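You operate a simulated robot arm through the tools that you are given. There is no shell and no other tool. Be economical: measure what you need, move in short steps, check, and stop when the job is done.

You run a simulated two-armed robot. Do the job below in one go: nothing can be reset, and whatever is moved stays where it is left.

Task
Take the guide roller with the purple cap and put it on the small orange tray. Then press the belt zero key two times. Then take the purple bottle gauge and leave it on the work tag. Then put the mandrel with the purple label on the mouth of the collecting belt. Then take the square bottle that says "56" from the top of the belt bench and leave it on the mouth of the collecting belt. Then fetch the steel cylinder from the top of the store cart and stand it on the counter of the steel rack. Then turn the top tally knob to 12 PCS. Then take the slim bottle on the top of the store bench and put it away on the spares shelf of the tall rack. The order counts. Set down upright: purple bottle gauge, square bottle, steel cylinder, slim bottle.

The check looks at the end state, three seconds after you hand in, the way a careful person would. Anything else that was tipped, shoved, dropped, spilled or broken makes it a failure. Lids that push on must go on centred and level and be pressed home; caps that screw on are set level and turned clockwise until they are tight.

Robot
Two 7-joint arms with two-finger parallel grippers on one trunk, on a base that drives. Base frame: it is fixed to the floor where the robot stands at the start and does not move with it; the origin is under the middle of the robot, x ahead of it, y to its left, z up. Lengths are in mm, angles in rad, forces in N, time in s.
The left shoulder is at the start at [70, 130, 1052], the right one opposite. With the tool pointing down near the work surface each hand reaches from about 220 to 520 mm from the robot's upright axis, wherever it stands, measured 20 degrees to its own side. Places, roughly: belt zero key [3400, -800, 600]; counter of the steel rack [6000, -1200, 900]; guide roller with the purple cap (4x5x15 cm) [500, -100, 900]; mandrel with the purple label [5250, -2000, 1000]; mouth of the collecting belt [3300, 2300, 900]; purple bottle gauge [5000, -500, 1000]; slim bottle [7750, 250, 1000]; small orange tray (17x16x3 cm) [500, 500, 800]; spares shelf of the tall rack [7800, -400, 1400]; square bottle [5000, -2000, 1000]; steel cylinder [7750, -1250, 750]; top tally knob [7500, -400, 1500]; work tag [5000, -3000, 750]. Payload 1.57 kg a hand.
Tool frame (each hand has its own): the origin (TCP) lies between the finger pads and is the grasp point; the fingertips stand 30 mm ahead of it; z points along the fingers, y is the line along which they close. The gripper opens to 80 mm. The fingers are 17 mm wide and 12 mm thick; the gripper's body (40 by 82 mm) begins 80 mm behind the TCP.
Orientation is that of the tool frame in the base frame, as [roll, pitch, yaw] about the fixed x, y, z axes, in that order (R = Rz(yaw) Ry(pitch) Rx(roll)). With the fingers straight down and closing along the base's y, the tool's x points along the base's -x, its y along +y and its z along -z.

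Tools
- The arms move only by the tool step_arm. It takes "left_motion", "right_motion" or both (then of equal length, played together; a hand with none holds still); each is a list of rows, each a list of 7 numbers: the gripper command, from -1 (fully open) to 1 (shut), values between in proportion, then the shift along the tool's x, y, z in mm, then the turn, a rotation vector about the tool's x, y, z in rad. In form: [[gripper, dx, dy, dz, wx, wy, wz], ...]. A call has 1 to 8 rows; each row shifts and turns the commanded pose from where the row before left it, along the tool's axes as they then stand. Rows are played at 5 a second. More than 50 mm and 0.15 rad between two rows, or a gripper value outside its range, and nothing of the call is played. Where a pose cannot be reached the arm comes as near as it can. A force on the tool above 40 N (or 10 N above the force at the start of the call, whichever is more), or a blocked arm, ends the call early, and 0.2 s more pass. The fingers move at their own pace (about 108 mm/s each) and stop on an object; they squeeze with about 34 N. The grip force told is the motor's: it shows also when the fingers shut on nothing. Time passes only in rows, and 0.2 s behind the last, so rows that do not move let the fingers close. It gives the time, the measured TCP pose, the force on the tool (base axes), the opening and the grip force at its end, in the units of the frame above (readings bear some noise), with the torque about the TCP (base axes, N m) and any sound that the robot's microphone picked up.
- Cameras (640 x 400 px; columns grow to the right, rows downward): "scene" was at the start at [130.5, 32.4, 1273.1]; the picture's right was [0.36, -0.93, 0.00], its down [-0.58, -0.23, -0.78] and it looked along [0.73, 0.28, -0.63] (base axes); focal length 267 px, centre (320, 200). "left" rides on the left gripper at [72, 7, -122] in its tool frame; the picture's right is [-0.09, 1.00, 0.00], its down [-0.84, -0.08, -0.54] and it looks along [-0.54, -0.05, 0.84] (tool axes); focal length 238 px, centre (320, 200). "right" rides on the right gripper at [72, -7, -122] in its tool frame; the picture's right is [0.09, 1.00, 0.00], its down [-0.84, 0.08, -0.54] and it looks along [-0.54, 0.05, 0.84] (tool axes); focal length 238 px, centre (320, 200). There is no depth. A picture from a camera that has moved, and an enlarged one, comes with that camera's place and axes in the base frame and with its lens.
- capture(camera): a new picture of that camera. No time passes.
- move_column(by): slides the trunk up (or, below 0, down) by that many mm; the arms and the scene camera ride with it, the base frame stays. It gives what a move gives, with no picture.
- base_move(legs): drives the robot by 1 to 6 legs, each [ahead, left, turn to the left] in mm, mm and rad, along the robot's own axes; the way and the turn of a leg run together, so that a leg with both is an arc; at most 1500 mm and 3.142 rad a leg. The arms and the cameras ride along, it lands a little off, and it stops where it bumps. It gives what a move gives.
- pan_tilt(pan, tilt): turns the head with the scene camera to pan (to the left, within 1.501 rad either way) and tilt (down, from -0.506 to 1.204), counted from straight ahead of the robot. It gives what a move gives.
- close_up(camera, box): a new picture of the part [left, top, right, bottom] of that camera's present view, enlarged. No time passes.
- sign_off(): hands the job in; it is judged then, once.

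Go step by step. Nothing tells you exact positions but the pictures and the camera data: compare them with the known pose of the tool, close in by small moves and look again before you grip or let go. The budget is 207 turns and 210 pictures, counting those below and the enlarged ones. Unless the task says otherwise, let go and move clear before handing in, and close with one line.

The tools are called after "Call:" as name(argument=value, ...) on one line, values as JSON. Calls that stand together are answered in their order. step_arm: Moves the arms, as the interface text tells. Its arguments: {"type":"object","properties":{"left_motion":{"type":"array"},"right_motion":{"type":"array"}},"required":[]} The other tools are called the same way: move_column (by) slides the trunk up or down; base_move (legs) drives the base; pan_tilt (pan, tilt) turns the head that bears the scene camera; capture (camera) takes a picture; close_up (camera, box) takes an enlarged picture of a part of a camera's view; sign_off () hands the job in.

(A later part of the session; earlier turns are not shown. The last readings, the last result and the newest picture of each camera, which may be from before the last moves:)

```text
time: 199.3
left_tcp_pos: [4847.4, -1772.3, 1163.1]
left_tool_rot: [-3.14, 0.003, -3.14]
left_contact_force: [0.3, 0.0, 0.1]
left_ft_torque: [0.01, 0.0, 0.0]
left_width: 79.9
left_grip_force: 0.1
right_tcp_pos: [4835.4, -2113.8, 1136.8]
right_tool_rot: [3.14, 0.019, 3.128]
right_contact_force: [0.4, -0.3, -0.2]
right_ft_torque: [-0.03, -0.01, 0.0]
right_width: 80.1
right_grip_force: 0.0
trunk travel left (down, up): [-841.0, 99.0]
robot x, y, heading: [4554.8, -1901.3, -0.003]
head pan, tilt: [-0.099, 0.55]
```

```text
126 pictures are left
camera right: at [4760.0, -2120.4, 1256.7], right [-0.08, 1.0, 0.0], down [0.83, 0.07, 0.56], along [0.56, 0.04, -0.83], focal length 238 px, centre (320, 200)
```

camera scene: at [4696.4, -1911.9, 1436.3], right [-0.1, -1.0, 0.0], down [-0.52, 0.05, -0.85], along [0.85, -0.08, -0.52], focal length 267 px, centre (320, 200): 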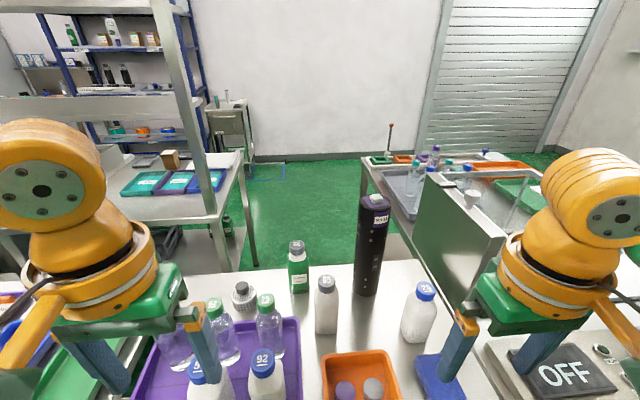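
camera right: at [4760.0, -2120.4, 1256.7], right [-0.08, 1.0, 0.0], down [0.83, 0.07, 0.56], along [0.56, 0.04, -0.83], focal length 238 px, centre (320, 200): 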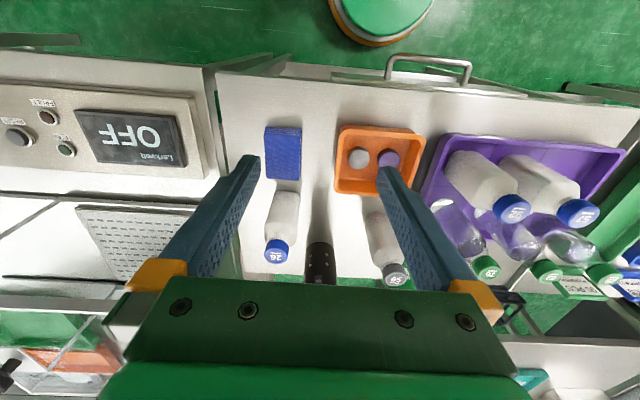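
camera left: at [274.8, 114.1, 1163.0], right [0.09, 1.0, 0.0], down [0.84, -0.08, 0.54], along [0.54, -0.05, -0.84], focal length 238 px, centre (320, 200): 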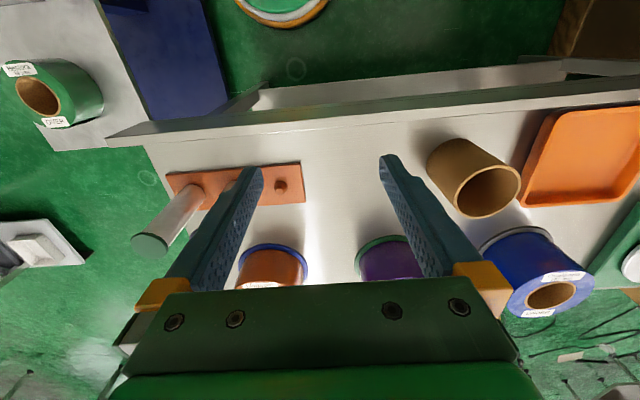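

Mandrel at about (5195,-2088), z 842–1120. I'll come 40 mm closer and tilt the right hand forward (pitch 0.9) towards it.

Call:
base_move(legs=[[40, 0, 0]])

Call:
step_arm(right_motion=[[-1, -15, 4, 0, 0, -0.15, 0], [-1, -24.7, 4, 3.7, 0, -0.15, 0], [-1, -23.9, 4, 7.4, 0, -0.15, 0], [-1, -22.5, 4, 10.9, 0, -0.15, 0], [-1, -20.6, 4, 14.1, 0, -0.15, 0], [-1, -18.3, 4, 17, 0, -0.15, 0], [-1, 0, 0, 0, 0, 0, 0]])

Call:
capture(camera="right")

Call:
capture(camera="scene")

```text
time: 200.2
left_tcp_pos: [4880.1, -1772.2, 1164.3]
left_tool_rot: [-3.139, 0.007, 3.141]
left_contact_force: [0.5, 0.6, 0.2]
left_ft_torque: [0.01, -0.04, 0.0]
left_width: 80.0
left_grip_force: 0.0
right_tcp_pos: [4868.4, -2114.6, 1138.2]
right_tool_rot: [3.14, 0.026, 3.129]
right_contact_force: [-1.0, 0.0, -0.9]
right_ft_torque: [0.01, -0.06, -0.04]
right_width: 80.1
right_grip_force: 0.0
trunk travel left (down, up): [-841.0, 99.0]
robot x, y, heading: [4598.1, -1903.8, -0.002]
head pan, tilt: [-0.099, 0.55]
```

```text
time: 201.8
left_tcp_pos: [4888.5, -1773.0, 1163.1]
left_tool_rot: [-3.139, 0.004, -3.142]
left_contact_force: [0.3, -0.1, 0.2]
left_ft_torque: [-0.01, -0.01, 0.01]
left_width: 79.8
left_grip_force: 0.0
right_tcp_pos: [5014.6, -2091.3, 1139.5]
right_tool_rot: [3.138, 0.92, 3.127]
right_contact_force: [-0.2, -0.5, -0.3]
right_ft_torque: [-0.01, -0.02, 0.0]
right_width: 79.9
right_grip_force: 0.2
trunk travel left (down, up): [-841.0, 99.0]
robot x, y, heading: [4599.6, -1908.5, 0.005]
head pan, tilt: [-0.099, 0.55]
```

```text
125 pictures are left
camera right: at [4874.2, -2096.9, 1155.6], right [-0.04, 1.0, -0.07], down [0.08, 0.07, 0.99], along [1.0, 0.04, -0.08], focal length 238 px, centre (320, 200)
```

right: 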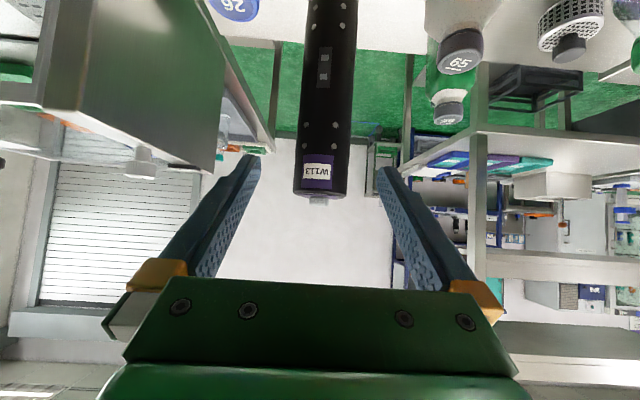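

```text
124 pictures are left
camera scene: at [4736.7, -1911.9, 1436.2], right [-0.1, -0.99, 0.0], down [-0.52, 0.05, -0.85], along [0.85, -0.09, -0.52], focal length 267 px, centre (320, 200)
```

scene: 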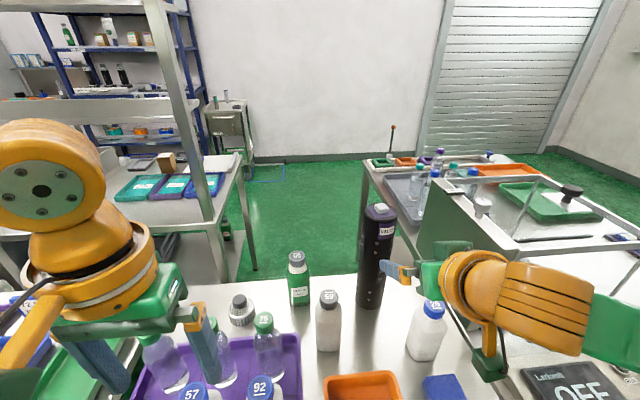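

Mandrel is centred between the fingers. Lowering and advancing part of the way.

Call:
step_arm(right_motion=[[-1, 6, 3, 18, 0, 0, 0], [-1, 11.7, 3, 34, 0, 0, 0], [-1, 11.7, 2, 34, 0, 0, 0], [-1, 0, 0, 25, 0, 0, 0], [-1, -12, 0, 16, 0, 0, 0], [-1, -15, 0, 20, 0, 0, 0], [-1, -8, 0, 10, 0, 0, 0]])

Call:
capture(camera="right")

Call:
capture(camera="scene")

```text
time: 203.4
left_tcp_pos: [4889.3, -1773.5, 1163.5]
left_tool_rot: [-3.14, 0.001, -3.141]
left_contact_force: [0.5, 0.3, -0.1]
left_ft_torque: [-0.01, -0.03, 0.01]
left_width: 80.2
left_grip_force: 0.0
right_tcp_pos: [5144.1, -2084.9, 1048.0]
right_tool_rot: [3.141, 0.919, 3.127]
right_contact_force: [0.0, -1.3, -0.2]
right_ft_torque: [0.02, 0.0, 0.0]
right_width: 80.0
right_grip_force: 0.1
trunk travel left (down, up): [-841.0, 99.0]
robot x, y, heading: [4600.9, -1906.3, 0.001]
head pan, tilt: [-0.099, 0.55]
```

```text
123 pictures are left
camera right: at [5002.6, -2090.6, 1064.7], right [-0.04, 1.0, -0.07], down [0.08, 0.08, 0.99], along [1.0, 0.04, -0.08], focal length 238 px, centre (320, 200)
```

right: 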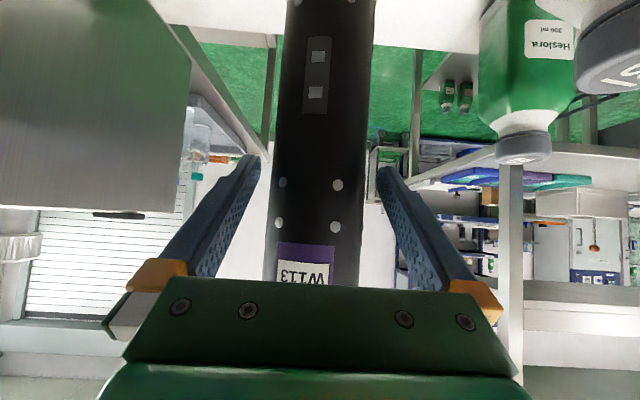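

```text
122 pictures are left
camera scene: at [4737.0, -1911.7, 1436.2], right [-0.1, -0.99, 0.0], down [-0.52, 0.05, -0.85], along [0.85, -0.09, -0.52], focal length 267 px, centre (320, 200)
```

scene: 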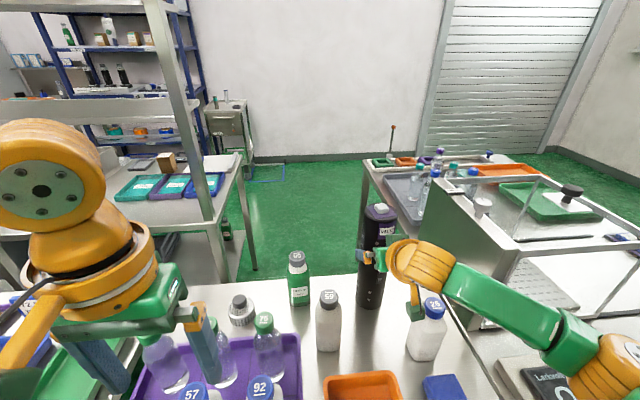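

Call:
step_arm(right_motion=[[-1, -7.9, 0, 10.3, 0, 0, 0], [-1, -7.9, 0, 10.3, 0, 0, 0], [-1, -7.3, 0, 9.5, 0, 0, 0], [0, 0, 0, 0, 0, 0, 0], [1, 0, 0, 0, 0, 0, 0], [1, 0, 0, 0, 0, 0, 0], [1, 0, 0, 0, 0, 0, 0]])

Call:
capture(camera="right")

```text
time: 205.0
left_tcp_pos: [4888.6, -1772.9, 1161.2]
left_tool_rot: [-3.141, 0.001, -3.141]
left_contact_force: [-0.3, -0.2, -0.2]
left_ft_torque: [0.0, 0.0, -0.01]
left_width: 79.8
left_grip_force: 0.0
right_tcp_pos: [5181.2, -2086.5, 1049.4]
right_tool_rot: [3.139, 0.919, 3.127]
right_contact_force: [-0.7, 0.6, 0.2]
right_ft_torque: [0.23, -0.14, 0.05]
right_width: 70.0
right_grip_force: 33.9
trunk travel left (down, up): [-841.0, 99.0]
robot x, y, heading: [4595.2, -1906.2, -0.001]
head pan, tilt: [-0.099, 0.55]
```

```text
121 pictures are left
camera right: at [5039.7, -2091.3, 1064.7], right [-0.04, 1.0, -0.07], down [0.08, 0.07, 0.99], along [1.0, 0.04, -0.08], focal length 238 px, centre (320, 200)
```

right: 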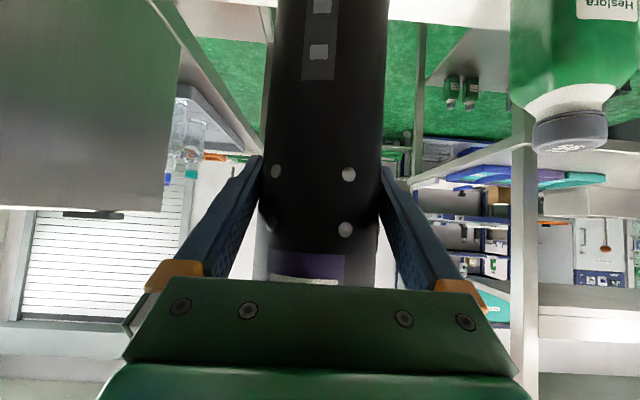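

Gripped (70 mm). Lifting straight up.

Call:
step_arm(right_motion=[[1, -8, 0, -6, 0, 0, 0], [1, -16, 0, -12, 0, 0, 0], [1, -24, 0, -18, 0, 0, 0], [1, -24, 0, -18, 0, 0, 0], [1, -24, 0, -18, 0, 0, 0], [1, -16, 0, -12, 0, 0, 0], [1, 0, 0, 0, 0, 0, 0]])

Call:
capture(camera="scene")

```text
time: 206.6
left_tcp_pos: [4889.5, -1773.8, 1162.2]
left_tool_rot: [-3.139, -0.001, 3.141]
left_contact_force: [-0.5, -0.6, -0.5]
left_ft_torque: [0.01, -0.01, 0.02]
left_width: 80.0
left_grip_force: 0.0
right_tcp_pos: [5184.3, -2086.2, 1187.5]
right_tool_rot: [3.138, 0.915, 3.125]
right_contact_force: [0.3, 0.3, -7.7]
right_ft_torque: [0.0, 0.0, 0.02]
right_width: 70.3
right_grip_force: 34.2
trunk travel left (down, up): [-841.0, 99.0]
robot x, y, heading: [4592.5, -1901.9, -0.008]
head pan, tilt: [-0.099, 0.55]
```

```text
120 pictures are left
camera scene: at [4739.1, -1912.7, 1435.9], right [-0.1, -0.99, 0.0], down [-0.52, 0.05, -0.85], along [0.85, -0.08, -0.52], focal length 267 px, centre (320, 200)
```

scene: 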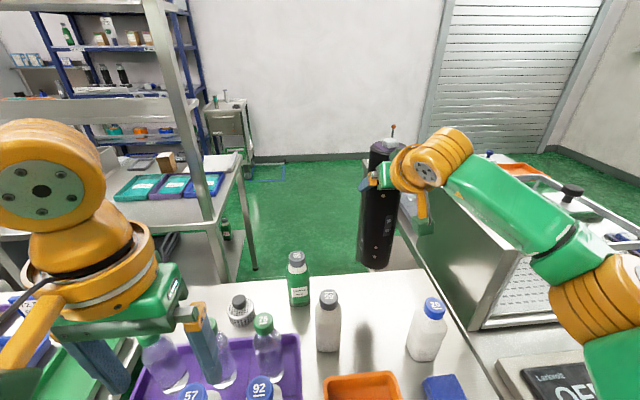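

Mandrel is held. Back out and drive up the lane towards the collecting belt, then look.

Call:
base_move(legs=[[-420, 0, 0.008], [0, 1500, 0], [0, 1000, 0]])

Call:
pan_tilt(pan=1.3, tilt=0.45)

Call:
capture(camera="scene")

```text
time: 220.9
left_tcp_pos: [4458.1, 714.9, 1161.5]
left_tool_rot: [3.141, 0.001, -3.14]
left_contact_force: [0.3, 0.1, -0.3]
left_ft_torque: [0.0, -0.04, 0.02]
left_width: 79.9
left_grip_force: 0.1
right_tcp_pos: [4754.2, 403.1, 1186.3]
right_tool_rot: [3.136, 0.917, 3.127]
right_contact_force: [-0.3, -0.3, -6.8]
right_ft_torque: [0.01, 0.0, -0.02]
right_width: 70.1
right_grip_force: 34.2
trunk travel left (down, up): [-841.0, 99.0]
robot x, y, heading: [4170.4, 583.2, 0.004]
head pan, tilt: [-0.099, 0.55]
```

```text
time: 222.5
left_tcp_pos: [4458.0, 715.4, 1162.9]
left_tool_rot: [-3.14, 0.0, -3.137]
left_contact_force: [0.1, 0.0, -0.2]
left_ft_torque: [-0.01, 0.04, -0.01]
left_width: 79.9
left_grip_force: 0.2
right_tcp_pos: [4754.2, 404.6, 1187.6]
right_tool_rot: [3.138, 0.916, 3.13]
right_contact_force: [-1.0, -0.7, -6.5]
right_ft_torque: [-0.01, 0.03, -0.05]
right_width: 70.1
right_grip_force: 33.6
trunk travel left (down, up): [-841.0, 99.0]
robot x, y, heading: [4162.8, 589.2, -0.001]
head pan, tilt: [1.3, 0.45]
```

```text
119 pictures are left
camera scene: at [4243.2, 673.9, 1445.2], right [0.96, -0.26, 0.0], down [-0.12, -0.42, -0.9], along [0.24, 0.87, -0.44], focal length 267 px, centre (320, 200)
```

scene: 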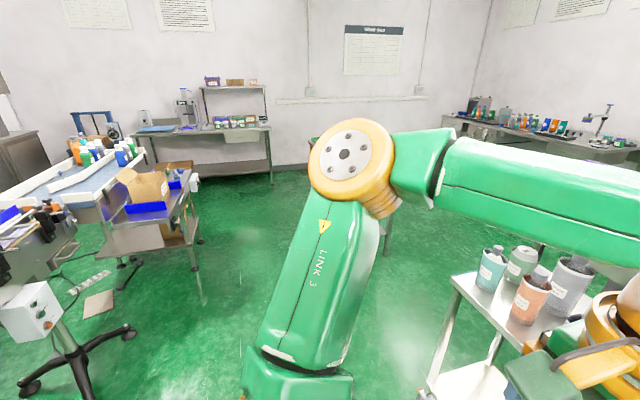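

Call:
base_move(legs=[[0, 650, 0]])

Call:
base_move(legs=[[0, 0, 1.57]])

Call:
pan_tilt(pan=0.7, tilt=0.55)

Call:
capture(camera="scene")

```text
time: 226.1
left_tcp_pos: [4456.0, 1359.0, 1161.5]
left_tool_rot: [3.14, 0.001, -3.138]
left_contact_force: [-1.5, -0.2, 0.4]
left_ft_torque: [0.05, -0.01, 0.01]
left_width: 79.9
left_grip_force: 0.1
right_tcp_pos: [4752.7, 1046.1, 1186.8]
right_tool_rot: [3.136, 0.917, 3.128]
right_contact_force: [0.7, 0.6, -7.4]
right_ft_torque: [0.01, 0.04, 0.0]
right_width: 70.3
right_grip_force: 33.8
trunk travel left (down, up): [-841.0, 99.0]
robot x, y, heading: [4163.3, 1229.4, 0.002]
head pan, tilt: [1.3, 0.45]
```

```text
time: 230.3
left_tcp_pos: [4030.8, 1519.7, 1161.3]
left_tool_rot: [-3.139, -0.001, -1.562]
left_contact_force: [-1.2, -0.3, -0.6]
left_ft_torque: [-0.01, 0.02, 0.04]
left_width: 80.4
left_grip_force: 0.0
right_tcp_pos: [4342.2, 1818.0, 1186.8]
right_tool_rot: [3.138, 0.917, -1.578]
right_contact_force: [0.0, 0.2, -6.0]
right_ft_torque: [-0.04, 0.02, 0.02]
right_width: 70.1
right_grip_force: 33.8
trunk travel left (down, up): [-841.0, 99.0]
robot x, y, heading: [4163.8, 1229.7, 1.583]
head pan, tilt: [1.3, 0.45]
```

```text
time: 231.3
left_tcp_pos: [4029.2, 1520.3, 1161.9]
left_tool_rot: [-3.14, 0.0, -1.56]
left_contact_force: [-0.3, -0.7, -0.1]
left_ft_torque: [0.02, -0.02, 0.0]
left_width: 80.2
left_grip_force: 0.0
right_tcp_pos: [4339.2, 1816.9, 1186.7]
right_tool_rot: [3.138, 0.916, -1.578]
right_contact_force: [0.4, 0.0, -5.2]
right_ft_torque: [-0.02, 0.0, -0.01]
right_width: 70.2
right_grip_force: 33.8
trunk travel left (down, up): [-841.0, 99.0]
robot x, y, heading: [4161.4, 1229.5, 1.58]
head pan, tilt: [0.7, 0.55]
```

```text
118 pictures are left
camera scene: at [4105.8, 1350.0, 1436.1], right [0.76, 0.65, 0.0], down [0.34, -0.4, -0.85], along [-0.56, 0.65, -0.52], focal length 267 px, centre (320, 200)
```

scene: 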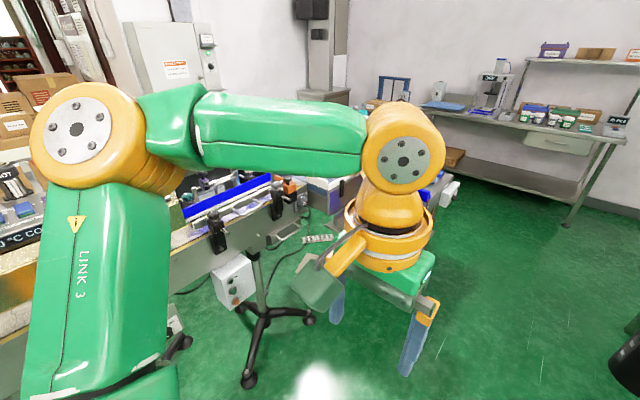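

Call:
base_move(legs=[[0, 0, 0.75]])

Call:
pan_tilt(pan=0.0, tilt=0.5)

Call:
capture(camera="scene")

```text
time: 233.7
left_tcp_pos: [3867.2, 1349.6, 1162.3]
left_tool_rot: [-3.141, 0.001, -0.807]
left_contact_force: [-0.1, 0.0, -0.3]
left_ft_torque: [0.0, 0.01, 0.01]
left_width: 80.2
left_grip_force: 0.1
right_tcp_pos: [3889.6, 1778.6, 1186.7]
right_tool_rot: [3.139, 0.915, -0.824]
right_contact_force: [0.0, 0.5, -5.8]
right_ft_torque: [0.0, -0.04, 0.02]
right_width: 70.3
right_grip_force: 34.0
trunk travel left (down, up): [-841.0, 99.0]
robot x, y, heading: [4162.0, 1227.0, 2.336]
head pan, tilt: [0.7, 0.55]
```

```text
time: 234.8
left_tcp_pos: [3866.3, 1350.0, 1161.3]
left_tool_rot: [-3.141, 0.001, -0.807]
left_contact_force: [0.8, -0.6, 0.0]
left_ft_torque: [0.04, 0.01, -0.01]
left_width: 79.9
left_grip_force: 0.1
right_tcp_pos: [3888.7, 1778.6, 1186.9]
right_tool_rot: [3.14, 0.917, -0.824]
right_contact_force: [-0.5, 0.5, -6.3]
right_ft_torque: [0.0, -0.04, -0.02]
right_width: 69.9
right_grip_force: 34.1
trunk travel left (down, up): [-841.0, 99.0]
robot x, y, heading: [4162.2, 1232.2, 2.333]
head pan, tilt: [0.0, 0.499]
```

```text
117 pictures are left
camera scene: at [4065.4, 1333.5, 1440.6], right [0.72, 0.69, 0.0], down [0.33, -0.35, -0.88], along [-0.61, 0.63, -0.48], focal length 267 px, centre (320, 200)
```

scene: 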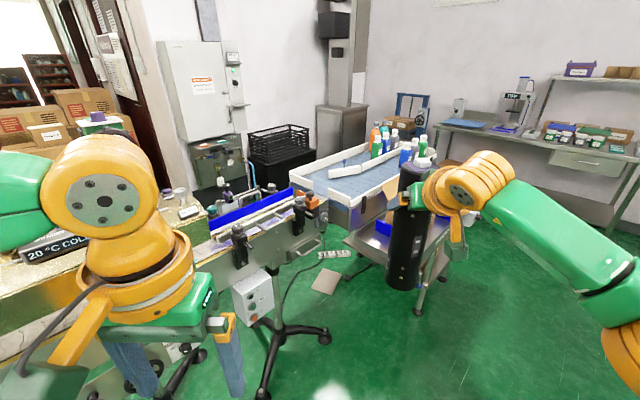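

Call:
close_up(camera="scene", box=[260, 100, 470, 230])

```text
3.05 times, centred on (365, 165) of scene
camera zoom: at [4065.4, 1333.5, 1440.6], right [0.72, 0.69, 0.0], down [0.33, -0.35, -0.88], along [-0.61, 0.63, -0.48], focal length 815 px, centre (183, 307)
```

zoom: 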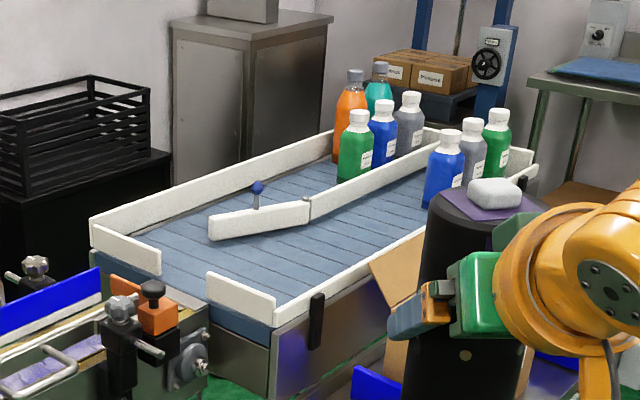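

The collecting belt is the wide blue slatted table with white rims; its near end (mouth) is around (3300,2250). Raise the trunk and approach part-way, then look.

Call:
move_column(by=95)

Call:
base_move(legs=[[320, 0, 0]])

Call:
pan_tilt(pan=0.0, tilt=0.65)

Call:
capture(camera="scene")

```text
time: 236.1
left_tcp_pos: [3866.0, 1348.8, 1256.7]
left_tool_rot: [-3.14, 0.001, -0.805]
left_contact_force: [0.3, -0.1, 0.2]
left_ft_torque: [-0.02, 0.0, 0.01]
left_width: 79.8
left_grip_force: 0.2
right_tcp_pos: [3889.3, 1778.8, 1283.1]
right_tool_rot: [3.139, 0.917, -0.822]
right_contact_force: [0.2, 0.8, -5.7]
right_ft_torque: [-0.01, -0.01, 0.0]
right_width: 70.3
right_grip_force: 34.4
trunk travel left (down, up): [-936.0, 4.0]
robot x, y, heading: [4164.5, 1227.9, 2.329]
head pan, tilt: [0.0, 0.499]
```

```text
time: 238.2
left_tcp_pos: [3646.6, 1578.6, 1257.4]
left_tool_rot: [-3.14, 0.004, -0.806]
left_contact_force: [0.1, 0.2, -0.6]
left_ft_torque: [-0.01, -0.01, 0.02]
left_width: 80.0
left_grip_force: 0.0
right_tcp_pos: [3669.5, 2009.0, 1284.4]
right_tool_rot: [3.138, 0.918, -0.822]
right_contact_force: [-0.8, 0.1, -5.9]
right_ft_torque: [0.0, -0.01, -0.02]
right_width: 69.9
right_grip_force: 33.2
trunk travel left (down, up): [-936.0, 4.0]
robot x, y, heading: [3941.0, 1456.1, 2.336]
head pan, tilt: [0.0, 0.499]
```

```text
time: 238.9
left_tcp_pos: [3645.0, 1581.0, 1257.2]
left_tool_rot: [-3.14, 0.002, -0.807]
left_contact_force: [0.0, 0.3, -0.1]
left_ft_torque: [0.0, 0.0, 0.03]
left_width: 80.0
left_grip_force: 0.0
right_tcp_pos: [3666.8, 2010.8, 1283.1]
right_tool_rot: [3.141, 0.915, -0.822]
right_contact_force: [-0.9, -0.1, -5.6]
right_ft_torque: [-0.05, 0.03, 0.02]
right_width: 70.1
right_grip_force: 33.9
trunk travel left (down, up): [-936.0, 4.0]
robot x, y, heading: [3943.9, 1457.3, 2.336]
head pan, tilt: [0.0, 0.649]
```

```text
115 pictures are left
camera scene: at [3846.9, 1561.7, 1522.4], right [0.72, 0.69, 0.0], down [0.42, -0.44, -0.8], along [-0.55, 0.57, -0.6], focal length 267 px, centre (320, 200)
```

scene: 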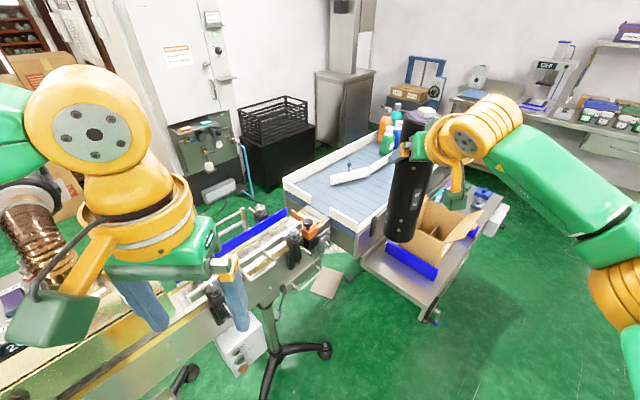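

Cart with box sits right of the belt; belt spans x≈3010–3405 with its near edge at y≈2215, z≈800. I'll advance 480 mm, bringing the mandrel above the mouth.

Call:
base_move(legs=[[480, 0, 0]])

Call:
capture(camera="scene")

Call:
capture(camera="left")

```text
time: 241.8
left_tcp_pos: [3310.9, 1930.3, 1257.0]
left_tool_rot: [-3.141, 0.003, -0.808]
left_contact_force: [-0.5, 0.3, 0.6]
left_ft_torque: [0.03, 0.0, 0.0]
left_width: 79.8
left_grip_force: 0.0
right_tcp_pos: [3334.6, 2358.2, 1283.1]
right_tool_rot: [3.137, 0.919, -0.827]
right_contact_force: [0.0, 0.1, -5.6]
right_ft_torque: [0.0, -0.01, -0.01]
right_width: 70.2
right_grip_force: 33.8
trunk travel left (down, up): [-936.0, 4.0]
robot x, y, heading: [3608.2, 1810.2, 2.334]
head pan, tilt: [0.0, 0.649]
```

```text
114 pictures are left
camera scene: at [3513.7, 1910.5, 1522.5], right [0.72, 0.69, 0.0], down [0.42, -0.44, -0.8], along [-0.55, 0.58, -0.6], focal length 267 px, centre (320, 200)
```

scene: 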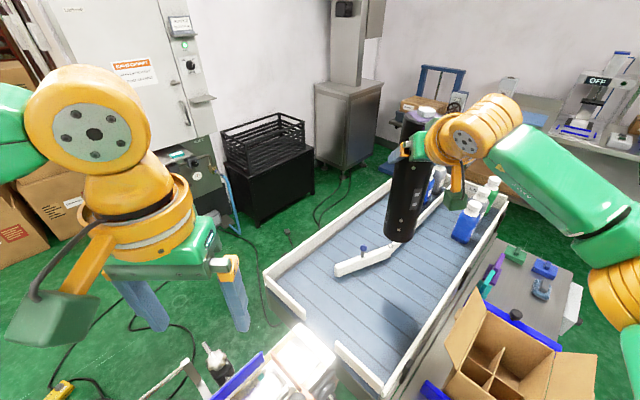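

```text
113 pictures are left
camera left: at [3357.2, 1874.6, 1380.1], right [-0.78, -0.62, 0.0], down [-0.52, 0.66, 0.54], along [-0.34, 0.43, -0.84], focal length 238 px, centre (320, 200)
```

left: 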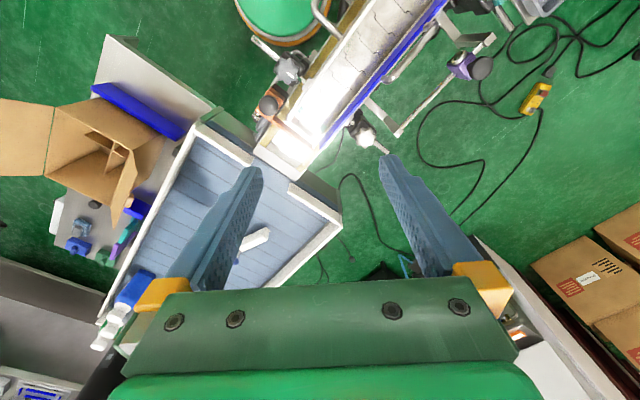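

Mouth is around (3270,2170–2300). I'll shift the mandrel to ≈(3320,2320), and lower column and arm.

Call:
move_column(by=-120)

Call:
step_arm(right_motion=[[1, 5, 10, -7, 0, 0, 0], [1, 6, 15, -7, 0, 0, 0], [1, 10, 12, 7, 0, 0, 0], [1, 20, 0, 15, 0, 0, 0], [1, 28, 0, 21, 0, 0, 0], [1, 28, 0, 21, 0, 0, 0], [1, 12, 0, 9, 0, 0, 0], [1, 0, 0, 0, 0, 0, 0]])

Call:
capture(camera="scene")

Call:
capture(camera="right")

```text
time: 243.3
left_tcp_pos: [3309.6, 1932.0, 1136.5]
left_tool_rot: [-3.14, -0.001, -0.808]
left_contact_force: [0.3, 0.0, -0.8]
left_ft_torque: [-0.02, 0.02, 0.04]
left_width: 80.2
left_grip_force: 0.1
right_tcp_pos: [3332.8, 2360.9, 1161.1]
right_tool_rot: [3.137, 0.915, -0.825]
right_contact_force: [-0.3, 0.7, -6.7]
right_ft_torque: [-0.01, -0.05, 0.02]
right_width: 70.1
right_grip_force: 34.2
trunk travel left (down, up): [-816.0, 124.0]
robot x, y, heading: [3607.2, 1812.1, 2.33]
head pan, tilt: [0.0, 0.649]
```

```text
time: 245.1
left_tcp_pos: [3314.8, 1928.0, 1138.0]
left_tool_rot: [-3.14, 0.007, -0.807]
left_contact_force: [0.8, -0.1, 0.1]
left_ft_torque: [-0.02, 0.0, 0.0]
left_width: 79.9
left_grip_force: 0.0
right_tcp_pos: [3322.3, 2319.6, 1045.7]
right_tool_rot: [3.138, 0.925, -0.826]
right_contact_force: [0.1, 8.7, 32.4]
right_ft_torque: [0.36, -0.23, 0.17]
right_width: 70.3
right_grip_force: 33.8
trunk travel left (down, up): [-816.0, 124.0]
robot x, y, heading: [3605.4, 1808.5, 2.332]
head pan, tilt: [0.0, 0.649]
```

```text
112 pictures are left
camera scene: at [3517.4, 1906.1, 1403.4], right [0.72, 0.69, 0.0], down [0.41, -0.43, -0.8], along [-0.55, 0.58, -0.6], focal length 267 px, centre (320, 200)
```

scene: 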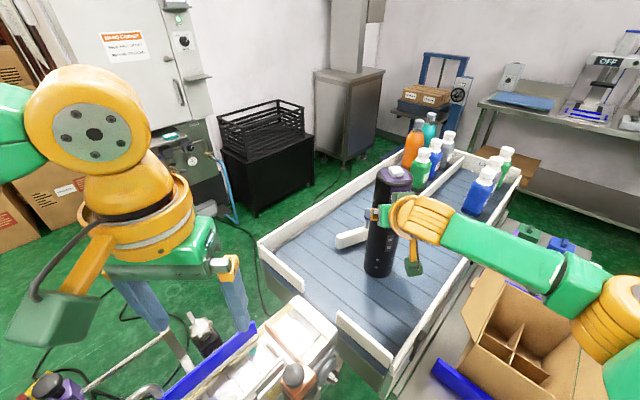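

```text
111 pictures are left
camera right: at [3422.7, 2219.3, 1059.7], right [-0.69, -0.72, -0.07], down [-0.1, 0.0, 0.99], along [-0.71, 0.7, -0.07], focal length 238 px, centre (320, 200)
```

right: 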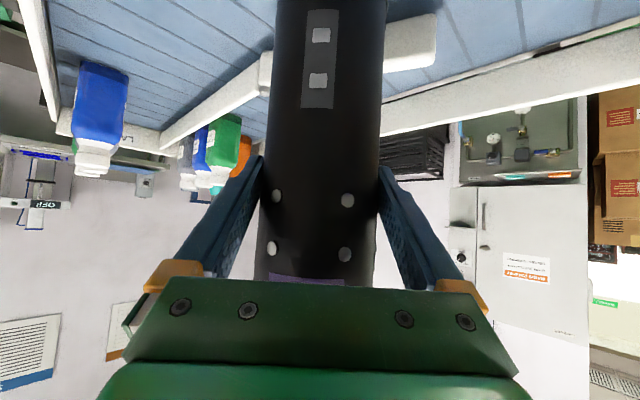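

The mandrel is touching the belt. Easing pressure.

Call:
step_arm(right_motion=[[1, -1.6, 0, -1.2, 0, 0, 0], [1, -0.8, 0, -0.6, 0, 0, 0], [1, 0, 0, 0, 0, 0, 0]])

Call:
close_up(camera="scene", box=[320, 150, 480, 300])

```text
time: 245.9
left_tcp_pos: [3314.0, 1927.1, 1137.5]
left_tool_rot: [-3.139, 0.004, -0.806]
left_contact_force: [-0.5, 0.1, 0.3]
left_ft_torque: [0.02, 0.0, -0.01]
left_width: 80.1
left_grip_force: 0.0
right_tcp_pos: [3322.5, 2319.1, 1042.9]
right_tool_rot: [3.141, 0.919, -0.825]
right_contact_force: [-0.3, 6.2, 18.5]
right_ft_torque: [0.48, 0.15, -0.03]
right_width: 70.1
right_grip_force: 33.8
trunk travel left (down, up): [-816.0, 124.0]
robot x, y, heading: [3605.1, 1808.3, 2.331]
head pan, tilt: [0.0, 0.649]
```

```text
2.67 times, centred on (400, 225) of scene
camera zoom: at [3516.1, 1907.9, 1402.8], right [0.72, 0.69, 0.0], down [0.42, -0.44, -0.8], along [-0.55, 0.58, -0.6], focal length 713 px, centre (107, 133)
```

zoom: 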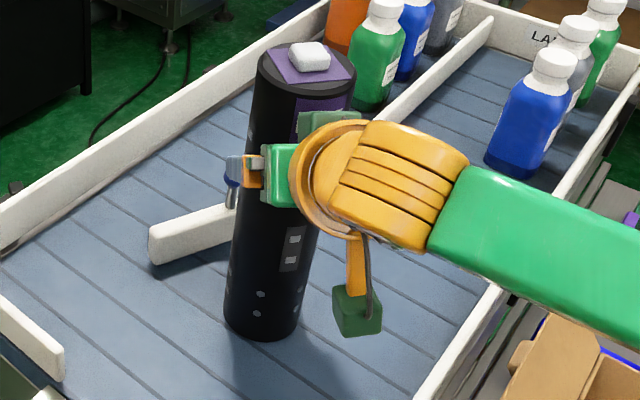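

Upright and supported. Opening and backing straight out.

Call:
step_arm(right_motion=[[0.6, 0, 0, 0, 0, 0, 0], [-0.3, 0, 0, 0, 0, 0, 0], [-1, 0, 0, 0, 0, 0, 0], [-1, 0, 0, 0, 0, 0, 0], [-1, 0, 0, 0, 0, 0, 0]])

Call:
capture(camera="right")

```text
time: 247.1
left_tcp_pos: [3310.8, 1930.1, 1137.7]
left_tool_rot: [3.141, 0.003, -0.808]
left_contact_force: [0.2, -0.4, 0.0]
left_ft_torque: [0.01, -0.01, 0.0]
left_width: 79.9
left_grip_force: 0.1
right_tcp_pos: [3319.6, 2320.0, 1043.5]
right_tool_rot: [3.139, 0.916, -0.823]
right_contact_force: [-0.2, 0.1, 0.4]
right_ft_torque: [-0.02, -0.01, -0.01]
right_width: 79.8
right_grip_force: 0.0
trunk travel left (down, up): [-816.0, 124.0]
robot x, y, heading: [3608.1, 1809.9, 2.333]
head pan, tilt: [0.0, 0.649]
```

```text
109 pictures are left
camera right: at [3419.5, 2221.6, 1059.1], right [-0.69, -0.72, -0.07], down [-0.11, 0.01, 0.99], along [-0.71, 0.7, -0.08], focal length 238 px, centre (320, 200)
```

right: 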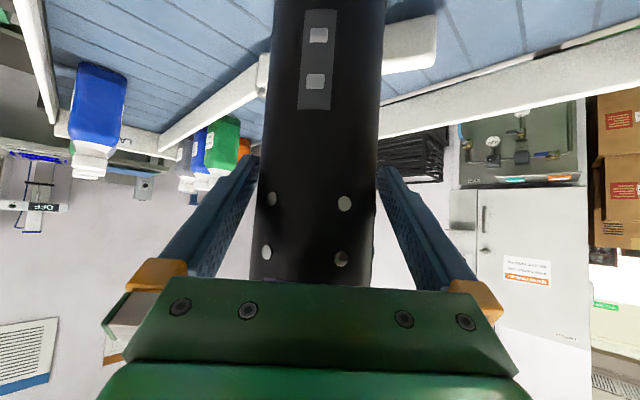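

Call:
step_arm(right_motion=[[-1, 4.8, 0, -6.4, 0, 0, 0], [-1, 9, 0, -12, 0, 0, 0], [-1, 12, 0, -16, 0, 0, 0], [-1, 12, 0, -16, 0, 0, 0], [-1, 12, 0, -16, 0, 0, 0], [-1, -8, 0, -28, 0, 0, 0], [-1, -15, 0, -30, 0, 0, 0], [-1, -15, 0, -30, 0, 0, 0]])

Call:
base_move(legs=[[-300, 0, 0]])

Call:
capture(camera="scene")

```text
time: 248.9
left_tcp_pos: [3310.0, 1929.5, 1137.7]
left_tool_rot: [-3.139, 0.004, -0.809]
left_contact_force: [0.5, -0.1, 1.0]
left_ft_torque: [0.02, -0.01, 0.01]
left_width: 80.2
left_grip_force: 0.0
right_tcp_pos: [3408.8, 2225.1, 1128.8]
right_tool_rot: [3.139, 0.919, -0.825]
right_contact_force: [-0.4, -0.3, -0.1]
right_ft_torque: [0.01, 0.02, 0.0]
right_width: 80.0
right_grip_force: 0.1
trunk travel left (down, up): [-816.0, 124.0]
robot x, y, heading: [3607.0, 1806.9, 2.333]
head pan, tilt: [0.0, 0.649]
```

```text
time: 250.9
left_tcp_pos: [3515.2, 1716.8, 1136.5]
left_tool_rot: [-3.14, 0.0, -0.806]
left_contact_force: [0.4, 0.1, 0.9]
left_ft_torque: [0.01, -0.03, 0.0]
left_width: 80.1
left_grip_force: 0.0
right_tcp_pos: [3611.9, 2011.2, 1126.7]
right_tool_rot: [3.14, 0.916, -0.822]
right_contact_force: [0.9, 0.1, 0.2]
right_ft_torque: [0.01, 0.02, -0.01]
right_width: 80.1
right_grip_force: 0.1
trunk travel left (down, up): [-816.0, 124.0]
robot x, y, heading: [3811.2, 1592.9, 2.335]
head pan, tilt: [0.0, 0.649]
```

```text
108 pictures are left
camera scene: at [3715.9, 1697.6, 1402.2], right [0.72, 0.69, 0.0], down [0.42, -0.44, -0.8], along [-0.55, 0.58, -0.61], focal length 267 px, centre (320, 200)
```

scene: 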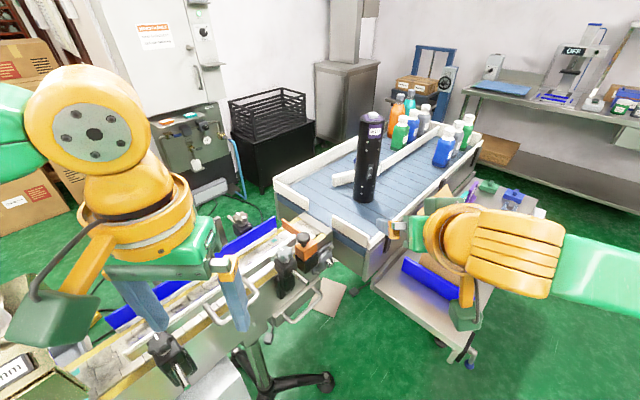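

Mandrel stands on the mouth. Now back to the belt bench for the "56" bottle.

Call:
base_move(legs=[[-400, 0, 0], [0, 0, -1.2], [0, 0, -1.135], [80, -1500, 0], [0, -1500, 0], [0, -180, 0]])

Call:
pan_tilt(pan=-0.05, tilt=0.6)

Call:
capture(camera="scene")

```text
refused: leg 4 is longer than a leg can be; nothing moved
```

```text
time: 251.5
left_tcp_pos: [3515.5, 1716.0, 1136.8]
left_tool_rot: [-3.141, 0.003, -0.809]
left_contact_force: [-0.3, 0.5, 0.5]
left_ft_torque: [0.01, 0.01, 0.0]
left_width: 79.9
left_grip_force: 0.0
right_tcp_pos: [3613.0, 2011.0, 1128.0]
right_tool_rot: [3.14, 0.914, -0.824]
right_contact_force: [0.1, 0.0, -0.5]
right_ft_torque: [0.0, -0.01, -0.01]
right_width: 80.1
right_grip_force: 0.0
trunk travel left (down, up): [-816.0, 124.0]
robot x, y, heading: [3809.7, 1593.3, 2.335]
head pan, tilt: [-0.051, 0.6]
```

```text
107 pictures are left
camera scene: at [3719.5, 1700.3, 1406.6], right [0.76, 0.65, 0.0], down [0.37, -0.43, -0.82], along [-0.54, 0.62, -0.57], focal length 267 px, centre (320, 200)
```

scene: 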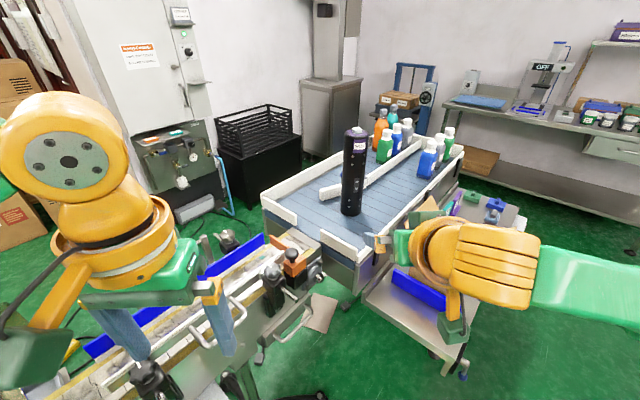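

Call:
base_move(legs=[[-400, 0, 0], [0, 0, -1.2], [0, 0, -1.135], [80, -1400, 0], [0, -1450, 0], [0, -330, 0]])

Call:
capture(camera="scene")

```text
time: 275.1
left_tcp_pos: [4408.8, -1747.7, 1137.4]
left_tool_rot: [-3.139, 0.002, 3.122]
left_contact_force: [0.4, -0.6, 0.4]
left_ft_torque: [0.0, 0.0, 0.02]
left_width: 79.9
left_grip_force: 0.1
right_tcp_pos: [4548.5, -2025.0, 1127.0]
right_tool_rot: [-3.139, 0.918, 3.106]
right_contact_force: [0.3, -0.3, -0.4]
right_ft_torque: [-0.02, 0.0, -0.01]
right_width: 80.0
right_grip_force: 0.1
trunk travel left (down, up): [-816.0, 124.0]
robot x, y, heading: [4114.6, -1873.7, -0.021]
head pan, tilt: [-0.051, 0.6]
```

```text
106 pictures are left
camera scene: at [4253.6, -1878.5, 1406.7], right [-0.07, -1.0, 0.0], down [-0.56, 0.04, -0.83], along [0.82, -0.06, -0.56], focal length 267 px, centre (320, 200)
```

scene: 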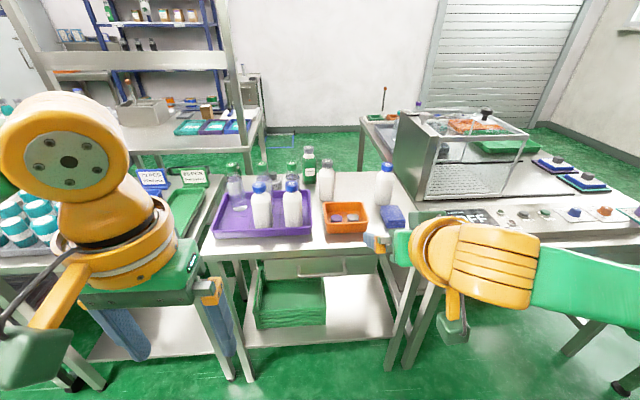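

Call:
base_move(legs=[[430, 0, 0.02]])

Call:
pan_tilt(pan=-0.05, tilt=0.75)

Call:
close_up(camera="scene", box=[120, 180, 440, 380])

Call:
close_up(camera="scene", box=[260, 180, 380, 255])

```text
time: 277.7
left_tcp_pos: [4832.0, -1748.9, 1137.6]
left_tool_rot: [-3.14, 0.003, 3.14]
left_contact_force: [-0.1, 0.4, -0.3]
left_ft_torque: [0.0, -0.03, 0.0]
left_width: 80.2
left_grip_force: 0.1
right_tcp_pos: [4977.6, -2023.8, 1129.2]
right_tool_rot: [3.138, 0.92, 3.124]
right_contact_force: [-0.2, 0.5, 0.6]
right_ft_torque: [-0.02, -0.02, 0.01]
right_width: 79.8
right_grip_force: 0.0
trunk travel left (down, up): [-816.0, 124.0]
robot x, y, heading: [4544.4, -1880.3, -0.002]
head pan, tilt: [-0.051, 0.6]
```

```text
time: 278.4
left_tcp_pos: [4833.9, -1749.5, 1138.6]
left_tool_rot: [-3.14, 0.003, 3.139]
left_contact_force: [0.1, 0.2, 0.0]
left_ft_torque: [0.0, 0.02, -0.02]
left_width: 80.0
left_grip_force: 0.1
right_tcp_pos: [4978.9, -2022.9, 1127.8]
right_tool_rot: [3.14, 0.917, 3.123]
right_contact_force: [0.2, -0.3, -0.4]
right_ft_torque: [0.02, -0.01, -0.01]
right_width: 80.0
right_grip_force: 0.0
trunk travel left (down, up): [-816.0, 124.0]
robot x, y, heading: [4541.6, -1878.4, 0.0]
head pan, tilt: [-0.051, 0.75]
```

```text
2.00 times, centred on (280, 280) of scene
camera zoom: at [4675.3, -1883.1, 1393.9], right [-0.05, -1.0, 0.0], down [-0.68, 0.04, -0.73], along [0.73, -0.04, -0.68], focal length 535 px, centre (400, 40)
```

zoom: 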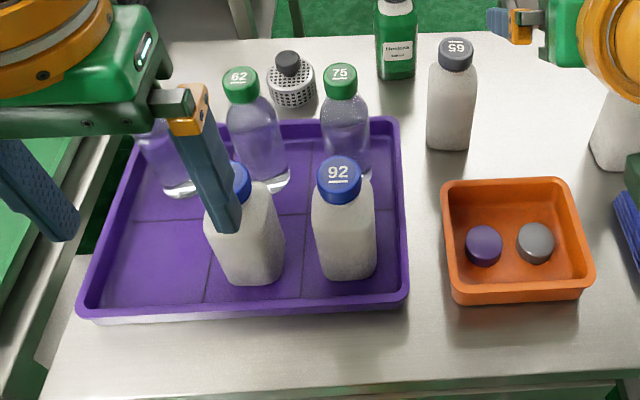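

```text
5.33 times, centred on (320, 218) of scene
camera zoom: at [4675.3, -1883.1, 1393.9], right [-0.05, -1.0, 0.0], down [-0.68, 0.04, -0.73], along [0.73, -0.04, -0.68], focal length 1426 px, centre (320, 107)
```

zoom: 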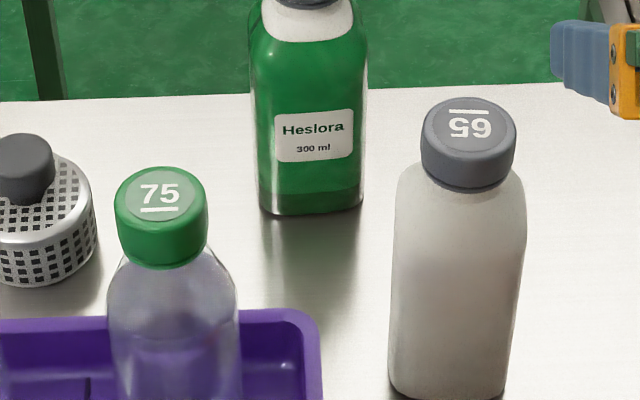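

Call:
close_up(camera="scene", box=[285, 150, 345, 190])

Call:
capture(camera="scene")

Call:
capture(camera="right")

```text
10.00 times, centred on (315, 170) of scene
camera zoom: at [4675.3, -1883.1, 1393.9], right [-0.05, -1.0, 0.0], down [-0.68, 0.04, -0.73], along [0.73, -0.04, -0.68], focal length 2674 px, centre (370, 500)
```

zoom: 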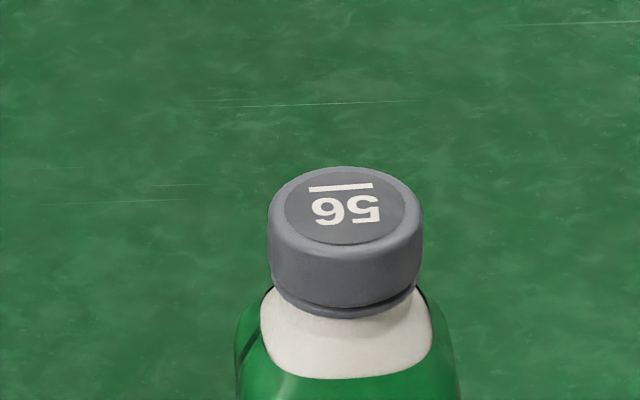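

```text
102 pictures are left
camera scene: at [4675.3, -1883.1, 1393.9], right [-0.05, -1.0, 0.0], down [-0.68, 0.04, -0.73], along [0.73, -0.04, -0.68], focal length 267 px, centre (320, 200)
```

scene: 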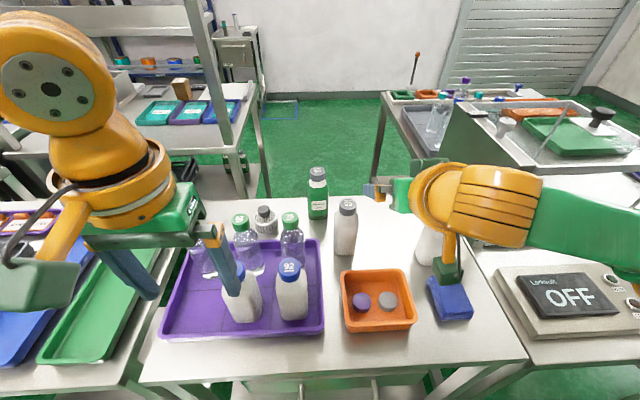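

```text
101 pictures are left
camera right: at [4837.9, -2028.6, 1143.9], right [-0.04, 1.0, -0.07], down [0.08, 0.07, 0.99], along [1.0, 0.03, -0.08], focal length 238 px, centre (320, 200)
```

right: 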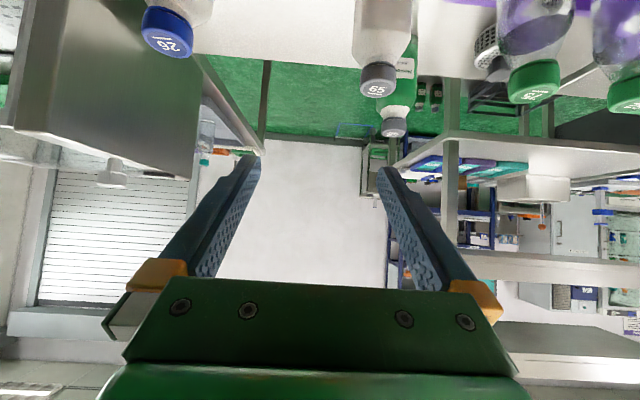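

The green "Heslora" bottle has "56" on its cap (upside-down from here); it stands at (5196,-1903), top z≈1013. I'll reposition the base and pitch the hand steeper to come from above between the other bottles.

Call:
base_move(legs=[[0, 130, 0], [60, 0, 0]])

Call:
step_arm(right_motion=[[-1, 0, 0, 0, 0, 0.12, 0], [-1, 0, 0, 0, 0, 0.15, 0], [-1, 0, 0, 0, 0, 0.15, 0], [-1, -20, 0, 10, 0, 0, 0], [-1, -26, 0, 14, 0, 0, 0], [-1, -18, 0, 10, 0, 0, 0]])

Call:
capture(camera="right")

Call:
capture(camera="scene")

```text
time: 280.2
left_tcp_pos: [4886.9, -1620.3, 1139.3]
left_tool_rot: [-3.141, 0.009, -3.141]
left_contact_force: [-0.2, -0.2, -0.9]
left_ft_torque: [-0.02, 0.0, 0.0]
left_width: 80.0
left_grip_force: 0.0
right_tcp_pos: [5032.7, -1895.5, 1131.2]
right_tool_rot: [3.137, 0.926, 3.122]
right_contact_force: [-0.2, 0.1, 0.2]
right_ft_torque: [0.02, -0.01, 0.03]
right_width: 80.2
right_grip_force: 0.1
trunk travel left (down, up): [-816.0, 124.0]
robot x, y, heading: [4605.0, -1753.8, -0.002]
head pan, tilt: [-0.051, 0.75]
```

```text
time: 281.6
left_tcp_pos: [4894.4, -1618.9, 1137.3]
left_tool_rot: [-3.14, 0.002, 3.142]
left_contact_force: [0.6, -0.1, -0.2]
left_ft_torque: [0.02, 0.03, 0.01]
left_width: 80.1
left_grip_force: 0.0
right_tcp_pos: [5112.5, -1894.0, 1126.3]
right_tool_rot: [3.141, 0.495, 3.129]
right_contact_force: [-0.1, -0.2, 0.5]
right_ft_torque: [-0.02, 0.01, -0.02]
right_width: 79.9
right_grip_force: 0.0
trunk travel left (down, up): [-816.0, 124.0]
robot x, y, heading: [4599.8, -1751.8, -0.005]
head pan, tilt: [-0.051, 0.75]
```

```text
100 pictures are left
camera right: at [4990.5, -1899.6, 1199.4], right [-0.07, 1.0, -0.04], down [0.48, 0.07, 0.88], along [0.88, 0.04, -0.48], focal length 238 px, centre (320, 200)
```

right: 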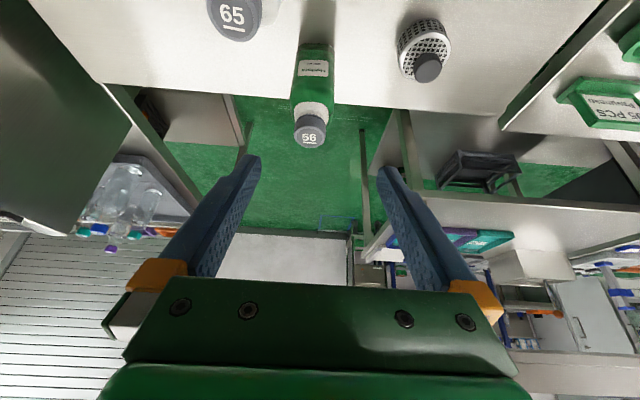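

```text
99 pictures are left
camera scene: at [4736.3, -1753.4, 1393.8], right [-0.05, -1.0, 0.0], down [-0.68, 0.04, -0.73], along [0.73, -0.04, -0.68], focal length 267 px, centre (320, 200)
```

scene: 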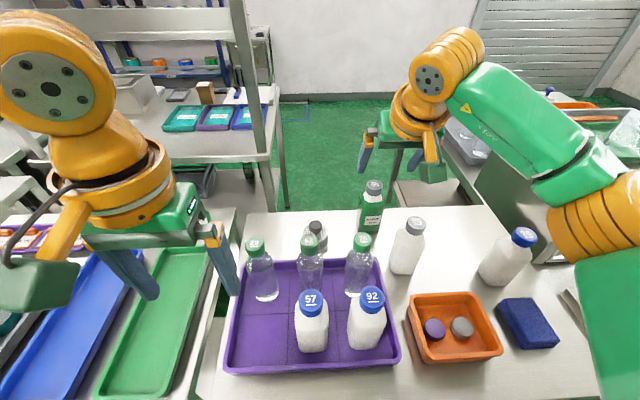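

Call:
step_arm(right_motion=[[-1, -15, -3, 8, 0, 0, 0], [-1, -26, -4, 14, 0, 0, 0], [-1, -18, -3, 10, 0, 0, 0], [-1, -4, 0, 20, 0, 0, 0], [-1, 8, 0, 20, 0, 0, 0], [-1, 14, 0, 22, 0, 0, 0], [-1, 0, 0, 0, 0, 0, 0]])

Call:
capture(camera="right")

Call:
capture(camera="scene")

```text
time: 283.2
left_tcp_pos: [4891.9, -1619.8, 1137.3]
left_tool_rot: [-3.139, 0.003, -3.141]
left_contact_force: [-0.4, -0.3, 0.0]
left_ft_torque: [-0.02, -0.02, 0.04]
left_width: 80.3
left_grip_force: 0.1
right_tcp_pos: [5175.0, -1904.5, 1073.6]
right_tool_rot: [3.141, 0.497, 3.126]
right_contact_force: [0.9, -0.3, -0.7]
right_ft_torque: [0.03, 0.01, 0.01]
right_width: 79.9
right_grip_force: 0.0
right hand out of reach, approached as far as the arm can: row 3, 4
trunk travel left (down, up): [-816.0, 124.0]
robot x, y, heading: [4601.3, -1753.9, 0.002]
head pan, tilt: [-0.051, 0.75]
```

```text
98 pictures are left
camera right: at [5053.0, -1910.0, 1145.2], right [-0.07, 1.0, -0.04], down [0.48, 0.07, 0.88], along [0.88, 0.04, -0.48], focal length 238 px, centre (320, 200)
```

right: 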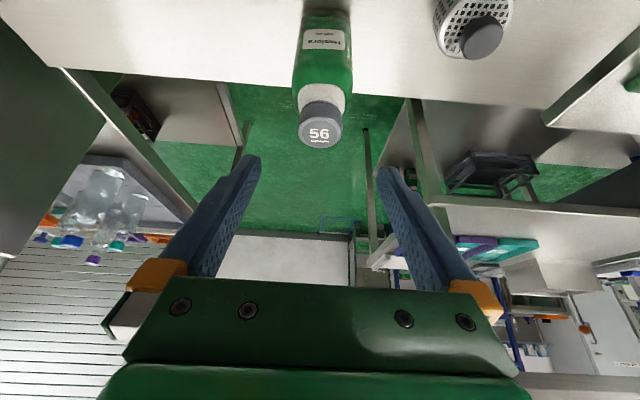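

```text
97 pictures are left
camera scene: at [4735.0, -1753.5, 1393.9], right [-0.05, -1.0, 0.0], down [-0.68, 0.04, -0.73], along [0.73, -0.04, -0.68], focal length 267 px, centre (320, 200)
```

scene: 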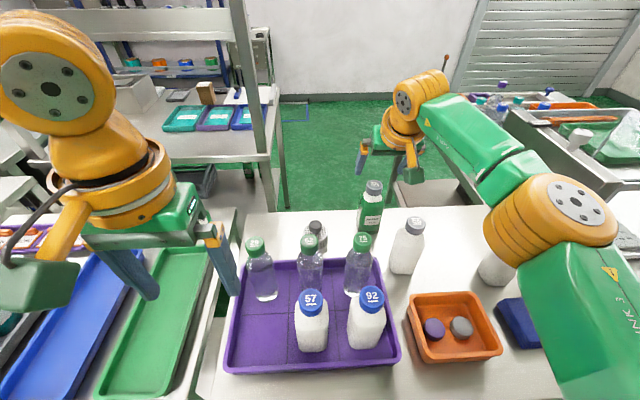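

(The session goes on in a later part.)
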